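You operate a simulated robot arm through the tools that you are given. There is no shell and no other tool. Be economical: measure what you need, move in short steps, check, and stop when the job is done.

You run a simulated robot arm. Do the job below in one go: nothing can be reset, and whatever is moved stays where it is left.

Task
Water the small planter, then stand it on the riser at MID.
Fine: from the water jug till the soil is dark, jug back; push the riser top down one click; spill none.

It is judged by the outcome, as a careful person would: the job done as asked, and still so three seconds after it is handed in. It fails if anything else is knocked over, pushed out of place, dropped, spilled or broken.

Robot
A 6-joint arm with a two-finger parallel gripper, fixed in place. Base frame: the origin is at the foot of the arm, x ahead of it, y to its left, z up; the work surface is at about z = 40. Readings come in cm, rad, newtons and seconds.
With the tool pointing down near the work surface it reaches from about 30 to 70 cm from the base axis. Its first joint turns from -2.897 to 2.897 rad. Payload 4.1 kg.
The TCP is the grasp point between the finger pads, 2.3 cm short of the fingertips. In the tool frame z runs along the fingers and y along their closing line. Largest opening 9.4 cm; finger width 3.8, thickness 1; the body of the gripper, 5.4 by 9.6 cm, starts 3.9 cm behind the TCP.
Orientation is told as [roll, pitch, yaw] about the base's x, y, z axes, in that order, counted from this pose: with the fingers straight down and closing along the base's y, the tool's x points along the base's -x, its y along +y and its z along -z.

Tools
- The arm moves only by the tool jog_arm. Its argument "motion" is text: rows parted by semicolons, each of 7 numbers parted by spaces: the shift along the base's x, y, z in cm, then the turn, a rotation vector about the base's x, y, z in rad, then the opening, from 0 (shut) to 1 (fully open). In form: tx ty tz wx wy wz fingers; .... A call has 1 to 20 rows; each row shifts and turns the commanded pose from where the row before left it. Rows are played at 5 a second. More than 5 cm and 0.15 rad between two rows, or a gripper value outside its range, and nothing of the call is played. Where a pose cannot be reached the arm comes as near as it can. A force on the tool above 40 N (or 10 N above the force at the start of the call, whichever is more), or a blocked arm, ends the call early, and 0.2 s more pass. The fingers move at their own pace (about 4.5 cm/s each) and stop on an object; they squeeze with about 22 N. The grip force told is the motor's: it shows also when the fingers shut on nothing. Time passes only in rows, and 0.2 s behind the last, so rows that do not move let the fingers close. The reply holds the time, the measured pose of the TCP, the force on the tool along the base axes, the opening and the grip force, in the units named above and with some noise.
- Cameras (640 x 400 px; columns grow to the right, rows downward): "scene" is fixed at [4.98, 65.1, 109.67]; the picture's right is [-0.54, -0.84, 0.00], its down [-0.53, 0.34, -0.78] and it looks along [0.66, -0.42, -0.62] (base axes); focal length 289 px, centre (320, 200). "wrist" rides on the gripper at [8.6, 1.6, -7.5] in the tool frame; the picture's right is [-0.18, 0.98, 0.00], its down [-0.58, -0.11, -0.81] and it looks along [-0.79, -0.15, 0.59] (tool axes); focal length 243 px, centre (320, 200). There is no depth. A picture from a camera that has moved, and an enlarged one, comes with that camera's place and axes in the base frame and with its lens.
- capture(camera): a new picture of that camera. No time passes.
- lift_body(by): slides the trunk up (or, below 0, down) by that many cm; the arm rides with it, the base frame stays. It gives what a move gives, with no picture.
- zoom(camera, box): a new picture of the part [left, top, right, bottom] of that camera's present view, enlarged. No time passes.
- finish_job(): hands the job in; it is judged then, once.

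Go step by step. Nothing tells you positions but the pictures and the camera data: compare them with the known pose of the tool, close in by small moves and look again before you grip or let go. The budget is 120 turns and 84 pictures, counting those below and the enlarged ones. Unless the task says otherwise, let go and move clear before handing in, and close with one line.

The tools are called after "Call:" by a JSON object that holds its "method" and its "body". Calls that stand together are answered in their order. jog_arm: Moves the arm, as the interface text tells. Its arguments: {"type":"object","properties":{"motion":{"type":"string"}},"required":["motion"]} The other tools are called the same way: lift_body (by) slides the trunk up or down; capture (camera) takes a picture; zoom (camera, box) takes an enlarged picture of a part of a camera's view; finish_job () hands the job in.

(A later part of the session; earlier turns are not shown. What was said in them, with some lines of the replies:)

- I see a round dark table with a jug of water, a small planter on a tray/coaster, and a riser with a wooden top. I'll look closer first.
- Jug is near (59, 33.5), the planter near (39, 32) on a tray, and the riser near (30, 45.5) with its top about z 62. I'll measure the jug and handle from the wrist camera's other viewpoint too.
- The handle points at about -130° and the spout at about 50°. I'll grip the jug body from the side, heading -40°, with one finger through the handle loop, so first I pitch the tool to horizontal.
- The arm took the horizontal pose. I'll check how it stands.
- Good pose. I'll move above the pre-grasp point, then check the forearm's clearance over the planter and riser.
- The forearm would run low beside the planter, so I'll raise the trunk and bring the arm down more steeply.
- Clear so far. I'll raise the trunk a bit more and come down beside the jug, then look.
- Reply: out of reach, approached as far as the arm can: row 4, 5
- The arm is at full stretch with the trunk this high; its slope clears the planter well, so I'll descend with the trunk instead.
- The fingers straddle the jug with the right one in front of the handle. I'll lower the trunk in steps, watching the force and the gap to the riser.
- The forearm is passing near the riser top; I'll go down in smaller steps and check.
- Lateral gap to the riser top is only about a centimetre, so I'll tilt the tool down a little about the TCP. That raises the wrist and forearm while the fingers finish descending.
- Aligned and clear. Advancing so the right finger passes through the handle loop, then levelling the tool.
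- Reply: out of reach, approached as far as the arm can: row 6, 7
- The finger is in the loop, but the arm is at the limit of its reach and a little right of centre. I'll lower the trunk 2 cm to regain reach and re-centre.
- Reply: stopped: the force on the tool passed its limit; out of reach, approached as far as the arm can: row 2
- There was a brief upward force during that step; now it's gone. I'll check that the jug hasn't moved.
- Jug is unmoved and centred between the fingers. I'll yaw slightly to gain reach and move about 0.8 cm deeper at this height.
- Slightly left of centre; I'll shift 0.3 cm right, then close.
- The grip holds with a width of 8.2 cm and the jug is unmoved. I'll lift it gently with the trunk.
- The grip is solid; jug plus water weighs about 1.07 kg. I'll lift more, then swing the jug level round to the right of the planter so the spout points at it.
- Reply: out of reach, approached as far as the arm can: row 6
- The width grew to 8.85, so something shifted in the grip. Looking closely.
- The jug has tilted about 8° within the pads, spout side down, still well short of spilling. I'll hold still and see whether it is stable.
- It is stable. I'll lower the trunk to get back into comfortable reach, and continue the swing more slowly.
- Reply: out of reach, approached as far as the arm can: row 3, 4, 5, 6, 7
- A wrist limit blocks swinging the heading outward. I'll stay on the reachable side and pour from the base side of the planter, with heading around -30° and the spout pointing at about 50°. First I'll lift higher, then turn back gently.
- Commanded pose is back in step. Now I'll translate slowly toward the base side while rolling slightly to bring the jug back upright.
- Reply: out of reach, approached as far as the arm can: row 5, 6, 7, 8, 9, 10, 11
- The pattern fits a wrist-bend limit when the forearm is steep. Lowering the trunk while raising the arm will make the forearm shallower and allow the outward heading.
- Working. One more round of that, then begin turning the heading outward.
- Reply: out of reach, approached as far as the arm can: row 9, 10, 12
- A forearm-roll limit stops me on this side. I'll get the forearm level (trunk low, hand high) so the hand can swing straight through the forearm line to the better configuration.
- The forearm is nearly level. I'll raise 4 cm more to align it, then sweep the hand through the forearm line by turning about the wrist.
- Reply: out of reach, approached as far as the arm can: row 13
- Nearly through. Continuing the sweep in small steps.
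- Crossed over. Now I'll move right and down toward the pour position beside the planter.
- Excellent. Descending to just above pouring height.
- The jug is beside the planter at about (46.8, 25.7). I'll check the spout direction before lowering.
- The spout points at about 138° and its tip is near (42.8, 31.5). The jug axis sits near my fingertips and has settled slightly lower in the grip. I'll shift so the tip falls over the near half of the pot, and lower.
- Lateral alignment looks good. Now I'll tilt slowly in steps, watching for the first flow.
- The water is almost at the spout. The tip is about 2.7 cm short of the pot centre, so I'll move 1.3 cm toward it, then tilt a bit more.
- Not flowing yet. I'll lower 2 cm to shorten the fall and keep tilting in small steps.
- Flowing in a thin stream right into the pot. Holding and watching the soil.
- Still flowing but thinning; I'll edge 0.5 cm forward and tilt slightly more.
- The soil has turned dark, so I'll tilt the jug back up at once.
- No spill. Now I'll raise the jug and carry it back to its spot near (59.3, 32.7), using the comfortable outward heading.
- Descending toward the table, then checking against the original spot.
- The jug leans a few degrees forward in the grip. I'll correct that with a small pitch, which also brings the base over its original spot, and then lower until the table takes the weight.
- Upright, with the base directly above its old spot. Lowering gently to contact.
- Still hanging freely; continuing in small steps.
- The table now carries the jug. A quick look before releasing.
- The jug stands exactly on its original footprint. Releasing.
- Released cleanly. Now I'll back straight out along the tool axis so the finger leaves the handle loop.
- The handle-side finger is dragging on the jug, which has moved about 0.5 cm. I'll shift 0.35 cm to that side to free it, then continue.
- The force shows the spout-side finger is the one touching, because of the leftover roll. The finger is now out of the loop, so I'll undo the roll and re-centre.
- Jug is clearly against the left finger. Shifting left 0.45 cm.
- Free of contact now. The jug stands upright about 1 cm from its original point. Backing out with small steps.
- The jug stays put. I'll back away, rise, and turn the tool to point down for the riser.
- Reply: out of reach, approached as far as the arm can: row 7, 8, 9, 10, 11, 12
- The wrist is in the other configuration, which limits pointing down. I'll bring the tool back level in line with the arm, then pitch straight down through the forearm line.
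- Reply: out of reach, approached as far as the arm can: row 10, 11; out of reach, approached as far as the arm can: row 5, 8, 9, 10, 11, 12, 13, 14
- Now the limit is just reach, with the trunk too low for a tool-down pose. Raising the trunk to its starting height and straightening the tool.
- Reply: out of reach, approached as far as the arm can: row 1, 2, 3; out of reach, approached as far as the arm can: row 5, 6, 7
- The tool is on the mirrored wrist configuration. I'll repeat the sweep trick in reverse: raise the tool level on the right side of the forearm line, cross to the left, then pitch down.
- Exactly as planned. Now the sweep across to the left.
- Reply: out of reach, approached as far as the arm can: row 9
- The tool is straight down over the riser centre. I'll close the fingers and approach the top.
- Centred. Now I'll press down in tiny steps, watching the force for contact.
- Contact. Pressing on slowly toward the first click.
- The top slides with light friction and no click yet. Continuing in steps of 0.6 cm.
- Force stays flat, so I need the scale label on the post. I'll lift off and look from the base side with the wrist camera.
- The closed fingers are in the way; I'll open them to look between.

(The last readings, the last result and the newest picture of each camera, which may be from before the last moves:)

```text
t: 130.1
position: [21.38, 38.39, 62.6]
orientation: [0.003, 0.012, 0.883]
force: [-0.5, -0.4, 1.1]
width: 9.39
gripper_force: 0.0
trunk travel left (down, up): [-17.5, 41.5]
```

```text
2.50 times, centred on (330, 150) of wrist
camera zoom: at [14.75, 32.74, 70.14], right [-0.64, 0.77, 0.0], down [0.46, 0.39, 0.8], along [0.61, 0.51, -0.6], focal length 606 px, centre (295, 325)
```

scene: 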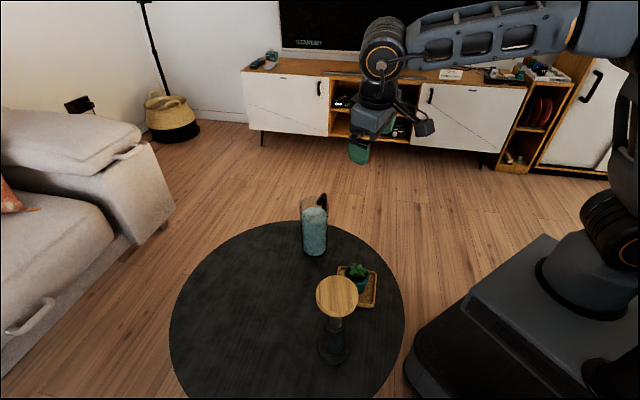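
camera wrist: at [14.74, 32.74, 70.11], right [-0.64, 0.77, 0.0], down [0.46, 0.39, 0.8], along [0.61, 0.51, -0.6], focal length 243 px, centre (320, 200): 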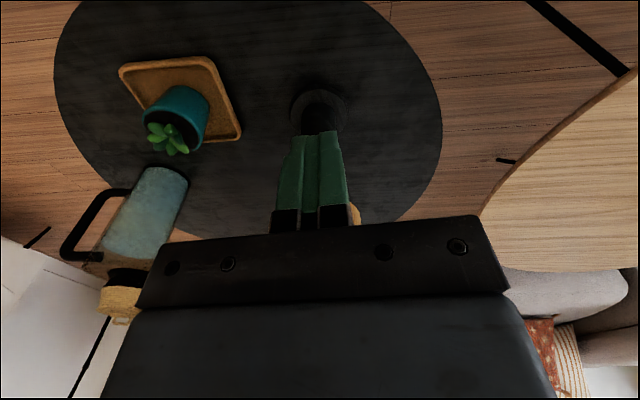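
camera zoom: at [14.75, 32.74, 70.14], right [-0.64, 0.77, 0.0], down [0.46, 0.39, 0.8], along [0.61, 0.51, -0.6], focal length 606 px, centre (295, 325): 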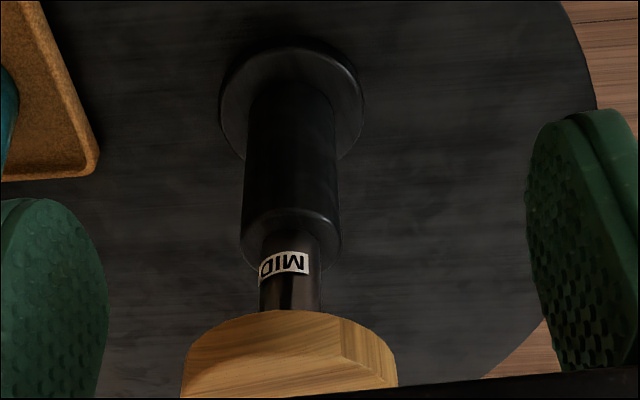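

The MID label is visible but still about 1.7 cm above the collar, where the first label sat at the start. The click is therefore still ahead; I'll return and press on carefully.

Call:
{"method": "jog_arm", "body": {"motion": "0 0 2.7 0 0 0 0;0 0 2.7 0 0 0 0;1.72 1.42 0 0 0 0.107 0;1.72 1.42 0 0 0 0.107 0;1.72 1.42 0 0 0 0.107 0;1.72 1.42 0 0 0 0.107 0;1.72 1.42 0 0 0 0.107 0;0 0 -2.5 0 0 0 0;0 0 -2.2 0 0 0 0;0 0 -0.6 0 0 0 0;0 0 0 0 0 0 0"}}

Call:
{"method": "jog_arm", "body": {"motion": "0 0 -0.3 0 0 0 0;0 0 -0.2 0 0 0 0;0 0 -0.2 0 0 0 0;0 0 -0.2 0 0 0 0"}}

```text
t: 132.5
position: [29.83, 45.61, 62.58]
orientation: [0.003, 0.014, 1.421]
force: [0.6, 0.5, 1.1]
width: 0.02
gripper_force: 22.0
trunk travel left (down, up): [-17.5, 41.5]
```

```text
t: 133.5
position: [29.81, 45.44, 61.77]
orientation: [0.004, 0.012, 1.422]
force: [-0.1, 1.4, 2.8]
width: 0.0
gripper_force: 22.3
trunk travel left (down, up): [-17.5, 41.5]
```

Call:
{"method": "jog_arm", "body": {"motion": "0 0 -0.2 0 0 0 0;0 0 -0.2 0 0 0 0;0 0 -0.2 0 0 0 0"}}

Call:
{"method": "jog_arm", "body": {"motion": "0 0 -0.2 0 0 0 0;0 0 -0.2 0 0 0 0"}}

```text
t: 134.3
position: [29.82, 45.33, 60.96]
orientation: [0.005, 0.015, 1.419]
force: [-0.5, 0.0, -0.1]
width: 0.0
gripper_force: 22.1
trunk travel left (down, up): [-17.5, 41.5]
```

```text
t: 134.9
position: [29.83, 45.41, 60.53]
orientation: [0.005, 0.012, 1.419]
force: [0.4, -0.1, -0.8]
width: 0.0
gripper_force: 22.6
trunk travel left (down, up): [-17.5, 41.5]
```

The force fell to zero, so the top seems to have snapped down on its own. I'll go and look at the label again.

Call:
{"method": "jog_arm", "body": {"motion": "0 0 2 0 0 0 0;0 0 3 0 0 0 0;0 0 2.5 0 0 0 1;-1.72 -1.42 0 0 0 -0.107 1;-1.72 -1.42 0 0 0 -0.107 1;-1.72 -1.42 0 0 0 -0.107 1;-1.72 -1.42 0 0 0 -0.107 1;-1.72 -1.42 0 0 0 -0.107 1;0 0 -2.7 0 0 0 1;0 0 -2.7 0 0 0 1;0 0 0 0 0 0 1"}}

Call:
{"method": "zoom", "body": {"camera": "wrist", "box": [260, 70, 400, 230]}}

```text
t: 137.3
position: [21.16, 38.24, 62.82]
orientation: [0.003, 0.013, 0.885]
force: [-0.3, 0.0, 0.3]
width: 9.41
gripper_force: 0.0
trunk travel left (down, up): [-17.5, 41.5]
```

```text
2.50 times, centred on (330, 150) of wrist
camera zoom: at [14.54, 32.6, 70.3], right [-0.64, 0.77, 0.0], down [0.46, 0.39, 0.8], along [0.61, 0.51, -0.6], focal length 606 px, centre (295, 325)
```

zoom: 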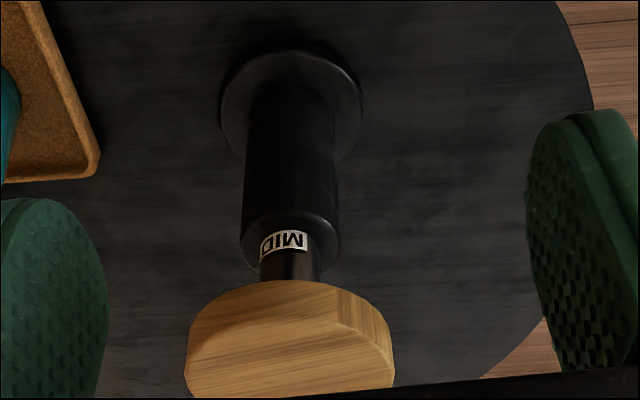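

MID sits right at the collar, so the riser is at MID. Next I'll go above the planter to measure it from overhead.

Call:
{"method": "jog_arm", "body": {"motion": "0 0 2.7 0 0 0 1;0 0 2.7 0 0 0 1;2.3 -0.85 0 0 0 0 1;2.3 -0.85 0 0 0 0 1;2.3 -0.85 0 0 0 0 1;2.3 -0.85 0 0 0 0 1;2.3 -0.85 0 0 0 0 1;2.3 -0.85 0 0 0 0 1;2.3 -0.85 0 0 0 0 1;2.4 -0.85 -2 0 0 0 1;0 0 -3 0 0 0 1;0 0 -3 0 0 0 1;0 0 0 0 0 0 1"}}

Call:
{"method": "capture", "body": {"camera": "wrist"}}

Call:
{"method": "zoom", "body": {"camera": "scene", "box": [290, 220, 410, 370]}}

```text
t: 140.1
position: [39.47, 31.54, 60.17]
orientation: [0.004, 0.015, 0.884]
force: [-0.1, 0.3, -0.2]
width: 9.41
gripper_force: 0.1
trunk travel left (down, up): [-17.5, 41.5]
```

```text
13 pictures are left
camera wrist: at [32.98, 25.92, 67.69], right [-0.64, 0.77, 0.0], down [0.46, 0.39, 0.8], along [0.61, 0.51, -0.6], focal length 243 px, centre (320, 200)
```

wrist: 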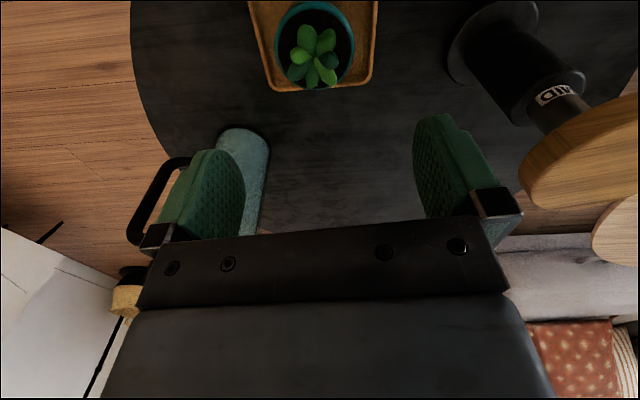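

```text
2.67 times, centred on (350, 295) of scene
camera zoom: at [4.98, 65.1, 109.67], right [-0.54, -0.84, 0.0], down [-0.53, 0.34, -0.78], along [0.66, -0.42, -0.62], focal length 770 px, centre (240, -53)
```

zoom: 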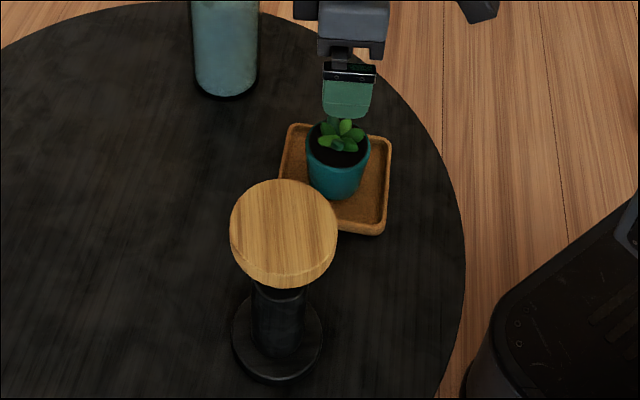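

The pot rim centre is about (39.75, 31.1) at z≈46. I'll align and descend with open fingers, keeping the palm above the leaves.

Call:
{"method": "jog_arm", "body": {"motion": "0.27 -0.38 -2 0 0 0 1;0 0 -2.5 0 0 0 1;0 0 -2.5 0 0 0 1;0 0 -2 0 0 0 1;0 0 -1.5 0 0 0 1;0 0 -1.2 0 0 0 1;0 0 -0.7 0 0 0 1;0 0 0 0 0 0 1"}}

Call:
{"method": "zoom", "body": {"camera": "scene", "box": [310, 230, 410, 330]}}

Call:
{"method": "capture", "body": {"camera": "wrist"}}

```text
t: 141.9
position: [39.96, 31.16, 47.72]
orientation: [0.004, 0.014, 0.886]
force: [0.4, 1.1, 0.4]
width: 9.4
gripper_force: 0.1
trunk travel left (down, up): [-17.5, 41.5]
```

```text
4.00 times, centred on (360, 280) of scene
camera zoom: at [4.98, 65.1, 109.67], right [-0.54, -0.84, 0.0], down [-0.53, 0.34, -0.78], along [0.66, -0.42, -0.62], focal length 1156 px, centre (160, -120)
```

zoom: 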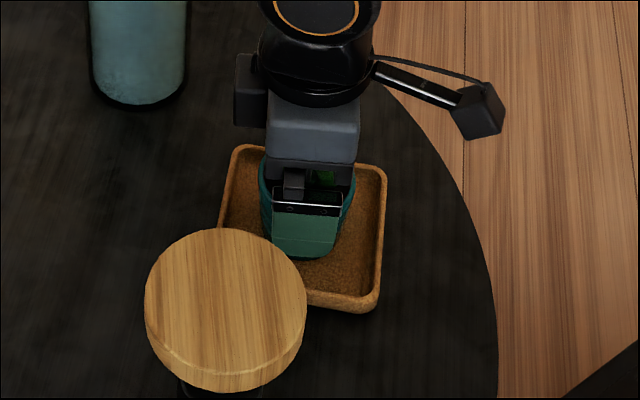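

```text
10 pictures are left
camera wrist: at [33.38, 25.48, 55.27], right [-0.64, 0.77, 0.0], down [0.46, 0.39, 0.8], along [0.61, 0.51, -0.6], focal length 243 px, centre (320, 200)
```

wrist: 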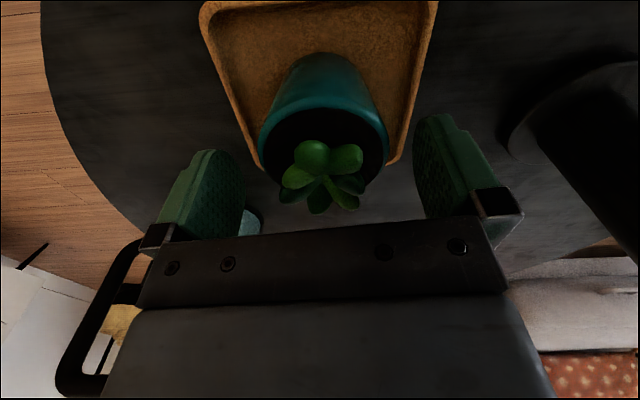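

Centred laterally; I'll shift 0.6 cm toward the base and lower slightly for more pad overlap, watching for contact with the leaves.

Call:
{"method": "jog_arm", "body": {"motion": "-0.25 -0.2 0 0 0 0 1;-0.2 -0.17 0 0 0 0 1;0 0 -0.4 0 0 0 1;0 0 -0.4 0 0 0 1;0 0 -0.4 0 0 0 1;0 0 0 0 0 0 1"}}

Call:
{"method": "capture", "body": {"camera": "wrist"}}

```text
t: 143.3
position: [39.57, 30.84, 46.66]
orientation: [0.006, 0.014, 0.885]
force: [0.8, 0.6, -0.2]
width: 9.44
gripper_force: 0.1
trunk travel left (down, up): [-17.5, 41.5]
```

```text
9 pictures are left
camera wrist: at [33.0, 25.12, 54.13], right [-0.64, 0.77, 0.0], down [0.46, 0.39, 0.8], along [0.61, 0.51, -0.6], focal length 243 px, centre (320, 200)
```

wrist: 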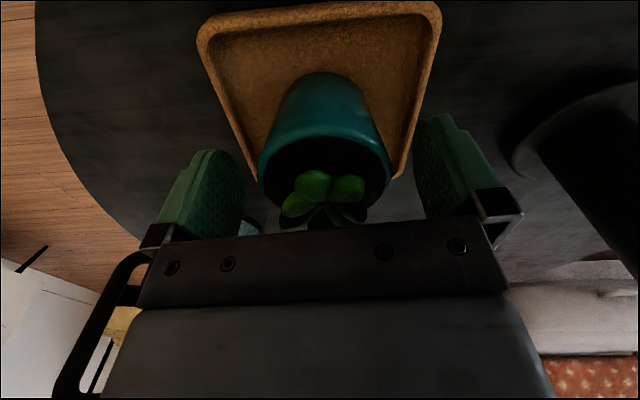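

Pads overlap the rim well and nothing touches. Closing on the pot.

Call:
{"method": "jog_arm", "body": {"motion": "0 0 0 0 0 0 0.8;0 0 0 0 0 0 0.7;0 0 0 0 0 0 0.5;0 0 0 0 0 0 0.3;0 0 0 0 0 0 0.3;0 0 0 0 0 0 0.3"}}

Call:
{"method": "jog_arm", "body": {"motion": "0 0 0.3 0 0 0 0.3;0 0 0.7 0 0 0 0.3;0 0 1 0 0 0 0.3;0 0 1 0 0 0 0.3;0 0 0 0 0 0 0.3"}}

Call:
{"method": "zoom", "body": {"camera": "scene", "box": [310, 230, 410, 330]}}

```text
t: 144.7
position: [39.56, 30.8, 46.5]
orientation: [0.005, 0.016, 0.884]
force: [-0.3, 0.6, 1.2]
width: 6.4
gripper_force: 22.6
trunk travel left (down, up): [-17.5, 41.5]
```

```text
t: 145.9
position: [39.55, 30.73, 49.65]
orientation: [0.003, 0.015, 0.886]
force: [0.7, 0.0, -2.2]
width: 6.38
gripper_force: 22.0
trunk travel left (down, up): [-17.5, 41.5]
```

```text
4.00 times, centred on (360, 280) of scene
camera zoom: at [4.98, 65.1, 109.67], right [-0.54, -0.84, 0.0], down [-0.53, 0.34, -0.78], along [0.66, -0.42, -0.62], focal length 1156 px, centre (160, -120)
```

zoom: 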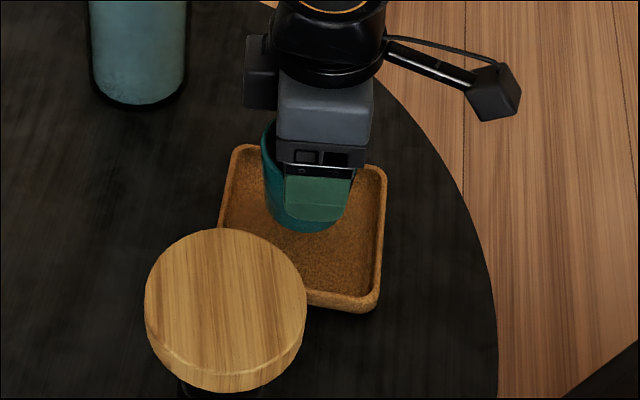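

Lifted cleanly, and it weighs about 220 g. Raising it, then carrying it over the riser.

Call:
{"method": "jog_arm", "body": {"motion": "0 0 1.5 0 0 0 0.3;0 0 2 0 0 0 0.3;0 0 2.5 0 0 0 0.3;0 0 2.5 0 0 0 0.3;0 0 2.5 0 0 0 0.3;0 0 2.5 0 0 0 0.3;0 0 2.5 0 0 0 0.3;0 0 2.5 0 0 0 0.3;0 0 2 0 0 0 0.3;-0.6 0.9 1 0 0 0 0.3;-1.1 1.6 0 0 0 0 0.3;-1.3 1.9 0 0 0 0 0.3;-1.3 1.9 0 0 0 0 0.3;-1.3 1.9 0 0 0 0 0.3;-1.3 1.9 0 0 0 0 0.3;-1.3 1.9 0 0 0 0 0.3;-1.1 1.5 0 0 0 0 0.3;-0.6 0.9 0 0 0 0 0.3;0 0 0 0 0 0 0.3"}}

Call:
{"method": "capture", "body": {"camera": "wrist"}}

Call:
{"method": "zoom", "body": {"camera": "scene", "box": [290, 220, 390, 340]}}

```text
t: 149.9
position: [29.74, 45.27, 71.01]
orientation: [0.005, 0.015, 0.884]
force: [-0.2, -0.1, -2.2]
width: 6.39
gripper_force: 21.9
trunk travel left (down, up): [-17.5, 41.5]
```

```text
7 pictures are left
camera wrist: at [23.15, 39.65, 78.6], right [-0.64, 0.77, 0.0], down [0.46, 0.39, 0.8], along [0.61, 0.51, -0.6], focal length 243 px, centre (320, 200)
```

wrist: 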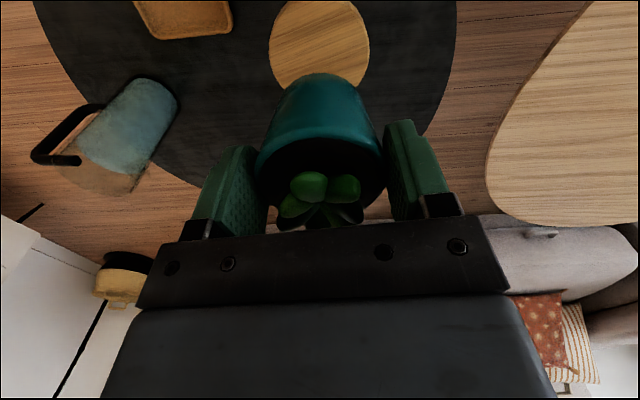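

```text
3.33 times, centred on (340, 280) of scene
camera zoom: at [4.98, 65.1, 109.67], right [-0.54, -0.84, 0.0], down [-0.53, 0.34, -0.78], along [0.66, -0.42, -0.62], focal length 963 px, centre (253, -67)
```

zoom: 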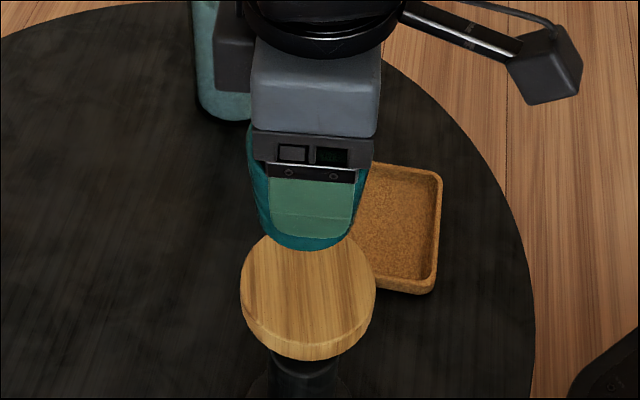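

Well aligned; I'll shift 0.3 cm to centre and descend to just above the top.

Call:
{"method": "jog_arm", "body": {"motion": "-0.3 -0.3 -1 0 0 0 0.3;0 0 -1.5 0 0 0 0.3;0 0 -1.5 0 0 0 0.3;0 0 -1 0 0 0 0.3;0 0 -0.6 0 0 0 0.3;0 0 -0.4 0 0 0 0.3;0 0 0 0 0 0 0.3"}}

Call:
{"method": "zoom", "body": {"camera": "scene", "box": [290, 220, 390, 340]}}

```text
t: 151.5
position: [29.47, 44.96, 64.9]
orientation: [0.002, 0.013, 0.885]
force: [-0.3, -0.1, -3.1]
width: 6.4
gripper_force: 22.0
trunk travel left (down, up): [-17.5, 41.5]
```

```text
3.33 times, centred on (340, 280) of scene
camera zoom: at [4.98, 65.1, 109.67], right [-0.54, -0.84, 0.0], down [-0.53, 0.34, -0.78], along [0.66, -0.42, -0.62], focal length 963 px, centre (253, -67)
```

zoom: 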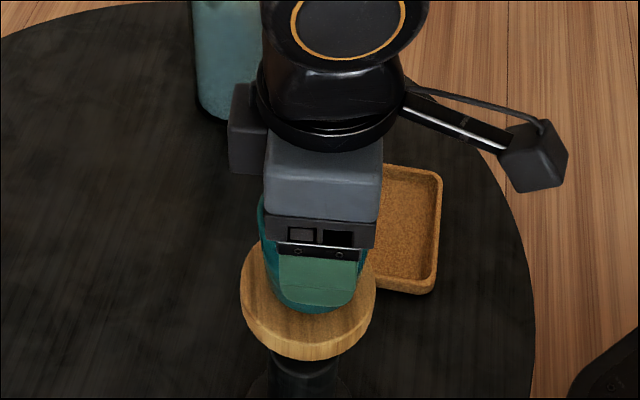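

About 0.5 cm toward the camera; correcting, then lowering gently to touch.

Call:
{"method": "jog_arm", "body": {"motion": "0.2 -0.13 0 0 0 0 0.3;0.2 -0.13 0 0 0 0 0.3;0 0 -0.2 0 0 0 0.3;0 0 -0.2 0 0 0 0.3;0 0 -0.2 0 0 0 0.3;0 0 0 0 0 0 0.3"}}

Call:
{"method": "jog_arm", "body": {"motion": "0 0 -0.1 0 0 0 0.3;0 0 -0.1 0 0 0 0.3;0 0 0 0 0 0 0.3"}}

```text
t: 152.9
position: [29.64, 44.47, 64.48]
orientation: [0.003, 0.014, 0.885]
force: [-0.1, 0.3, -2.5]
width: 6.42
gripper_force: 22.3
trunk travel left (down, up): [-17.5, 41.5]
```

```text
t: 153.7
position: [29.71, 44.52, 64.2]
orientation: [0.002, 0.012, 0.885]
force: [0.1, 0.5, -2.3]
width: 6.38
gripper_force: 22.2
trunk travel left (down, up): [-17.5, 41.5]
```

Call:
{"method": "jog_arm", "body": {"motion": "0 0 -0.1 0 0 0 0.3;0 0 -0.1 0 0 0 0.3;0 0 0 0 0 0 0.3"}}

Call:
{"method": "jog_arm", "body": {"motion": "0 0 -0.1 0 0 0 0.3;0 0 -0.05 0 0 0 0.3;0 0 0 0 0 0 0.3"}}

```text
t: 154.5
position: [29.8, 44.58, 64.1]
orientation: [0.004, 0.014, 0.884]
force: [-0.4, 0.6, -2.5]
width: 6.39
gripper_force: 21.9
trunk travel left (down, up): [-17.5, 41.5]
```

```text
t: 155.3
position: [29.77, 44.64, 63.87]
orientation: [0.003, 0.014, 0.885]
force: [0.2, -1.8, 5.3]
width: 6.38
gripper_force: 22.1
trunk travel left (down, up): [-17.5, 41.5]
```

The pot is resting on the top. I'll ease the pressure slightly, check the pose, and then open.

Call:
{"method": "jog_arm", "body": {"motion": "0 0 0.06 0 0 0 0.3;0 0 0 0 0 0 0.3"}}

Call:
{"method": "zoom", "body": {"camera": "scene", "box": [290, 220, 390, 340]}}

```text
t: 155.9
position: [29.76, 44.58, 63.87]
orientation: [0.003, 0.015, 0.884]
force: [0.5, 0.2, -2.3]
width: 6.41
gripper_force: 21.7
trunk travel left (down, up): [-17.5, 41.5]
```

```text
3.33 times, centred on (340, 280) of scene
camera zoom: at [4.98, 65.1, 109.67], right [-0.54, -0.84, 0.0], down [-0.53, 0.34, -0.78], along [0.66, -0.42, -0.62], focal length 963 px, centre (253, -67)
```

zoom: 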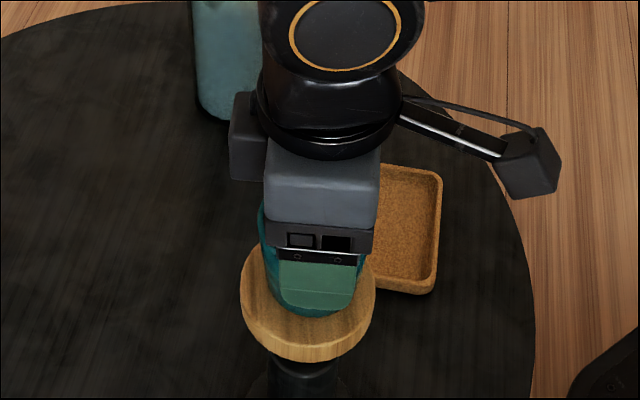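

Centred, hovering a hair above the top. Releasing and rising straight up.

Call:
{"method": "jog_arm", "body": {"motion": "0 0 -0.03 0 0 0 0.3;0 0 0 0 0 0 0.7;0 0 0 0 0 0 0.8;0 0 0 0 0 0 1;0 0 0 0 0 0 1;0 0 0 0 0 0 1;0 0 0.5 0 0 0 1;0 0 1 0 0 0 1;0 0 1.5 0 0 0 1;0 0 2 0 0 0 1;0 0 2 0 0 0 1;0 0 2.5 0 0 0 1;0 0 2.5 0 0 0 1;0 0 2.5 0 0 0 1"}}

Call:
{"method": "jog_arm", "body": {"motion": "-1.5 -2 1 0 0 0 1;-1.5 -2 0 0 0 0 1;-1.5 -2 0 0 0 0 1;-1.5 -2 0 0 0 0 1;0 0 0 0 0 0 1"}}

Call:
{"method": "capture", "body": {"camera": "scene"}}

Call:
{"method": "zoom", "body": {"camera": "scene", "box": [280, 220, 400, 370]}}

```text
t: 158.9
position: [29.92, 44.53, 78.49]
orientation: [0.003, 0.015, 0.886]
force: [0.1, 1.2, -0.2]
width: 9.4
gripper_force: 0.1
trunk travel left (down, up): [-17.5, 41.5]
```

```text
t: 160.1
position: [23.71, 36.56, 79.5]
orientation: [0.003, 0.014, 0.886]
force: [0.3, -0.8, -0.5]
width: 9.38
gripper_force: 0.1
trunk travel left (down, up): [-17.5, 41.5]
```

```text
3 pictures are left
```

scene: 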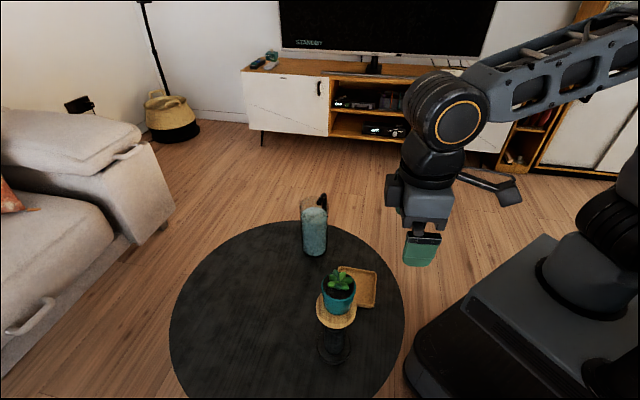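

```text
2.67 times, centred on (340, 295) of scene
camera zoom: at [4.98, 65.1, 109.67], right [-0.54, -0.84, 0.0], down [-0.53, 0.34, -0.78], along [0.66, -0.42, -0.62], focal length 770 px, centre (267, -53)
```

zoom: 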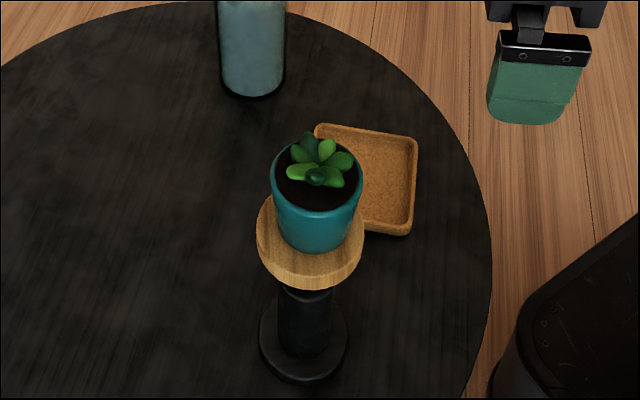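

The planter stands centred with dark soil, and the jug is upright in its place. One last check of the MID label from a safe distance.

Call:
{"method": "jog_arm", "body": {"motion": "-1.3 0.8 -2.5 0 0 0 1;-1.3 0.8 -2.5 0 0 0 1;0 0 -2.5 0 0 0 1;0 0 -2.5 0 0 0 1;0 0 -2.5 0 0 0 1;0 0 -2.5 0 0 0 1;0 0 -1.5 0 0 0 1;0 0 0 0 0 0 1"}}

Call:
{"method": "zoom", "body": {"camera": "wrist", "box": [260, 70, 400, 230]}}

```text
t: 161.9
position: [21.25, 38.14, 62.97]
orientation: [0.005, 0.013, 0.886]
force: [0.3, -0.2, 0.1]
width: 9.39
gripper_force: 0.1
trunk travel left (down, up): [-17.5, 41.5]
```

```text
2.50 times, centred on (330, 150) of wrist
camera zoom: at [14.66, 32.36, 70.4], right [-0.64, 0.77, 0.0], down [0.46, 0.39, 0.8], along [0.61, 0.51, -0.6], focal length 606 px, centre (295, 325)
```

zoom: 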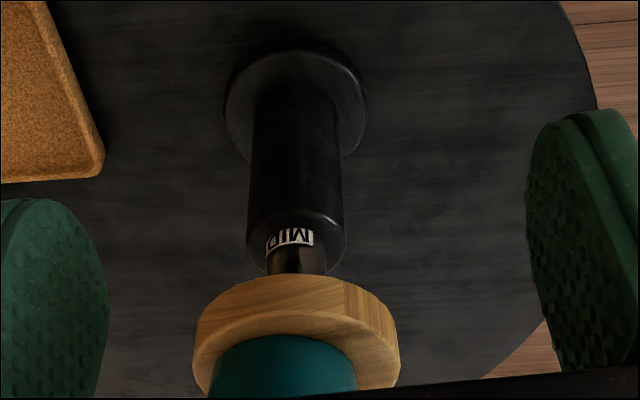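

The riser still shows MID with the planter standing on it. I'll rise clear and hand in.

Call:
{"method": "jog_arm", "body": {"motion": "-0.5 -0.5 2 0 0 0 1;0 -1 3 0 0 0 1;0 -1 3 0 0 0 1;0 -1 3 0 0 0 1;0 -1 3 0 0 0 1;0 0 0 0 0 0 1"}}

Call:
{"method": "finish_job", "body": {}}

```text
t: 163.3
position: [20.83, 33.72, 77.13]
orientation: [0.003, 0.014, 0.887]
force: [0.9, -0.2, -0.7]
width: 9.39
gripper_force: 0.1
trunk travel left (down, up): [-17.5, 41.5]
```

```text
The job is handed in.
```

I watered the planter until the soil turned dark, with no spill seen, and it stands on the riser, which was pushed down one click to MID; the jug is back upright about 1 cm from its original spot, with its handle turned roughly 70° from where it was.
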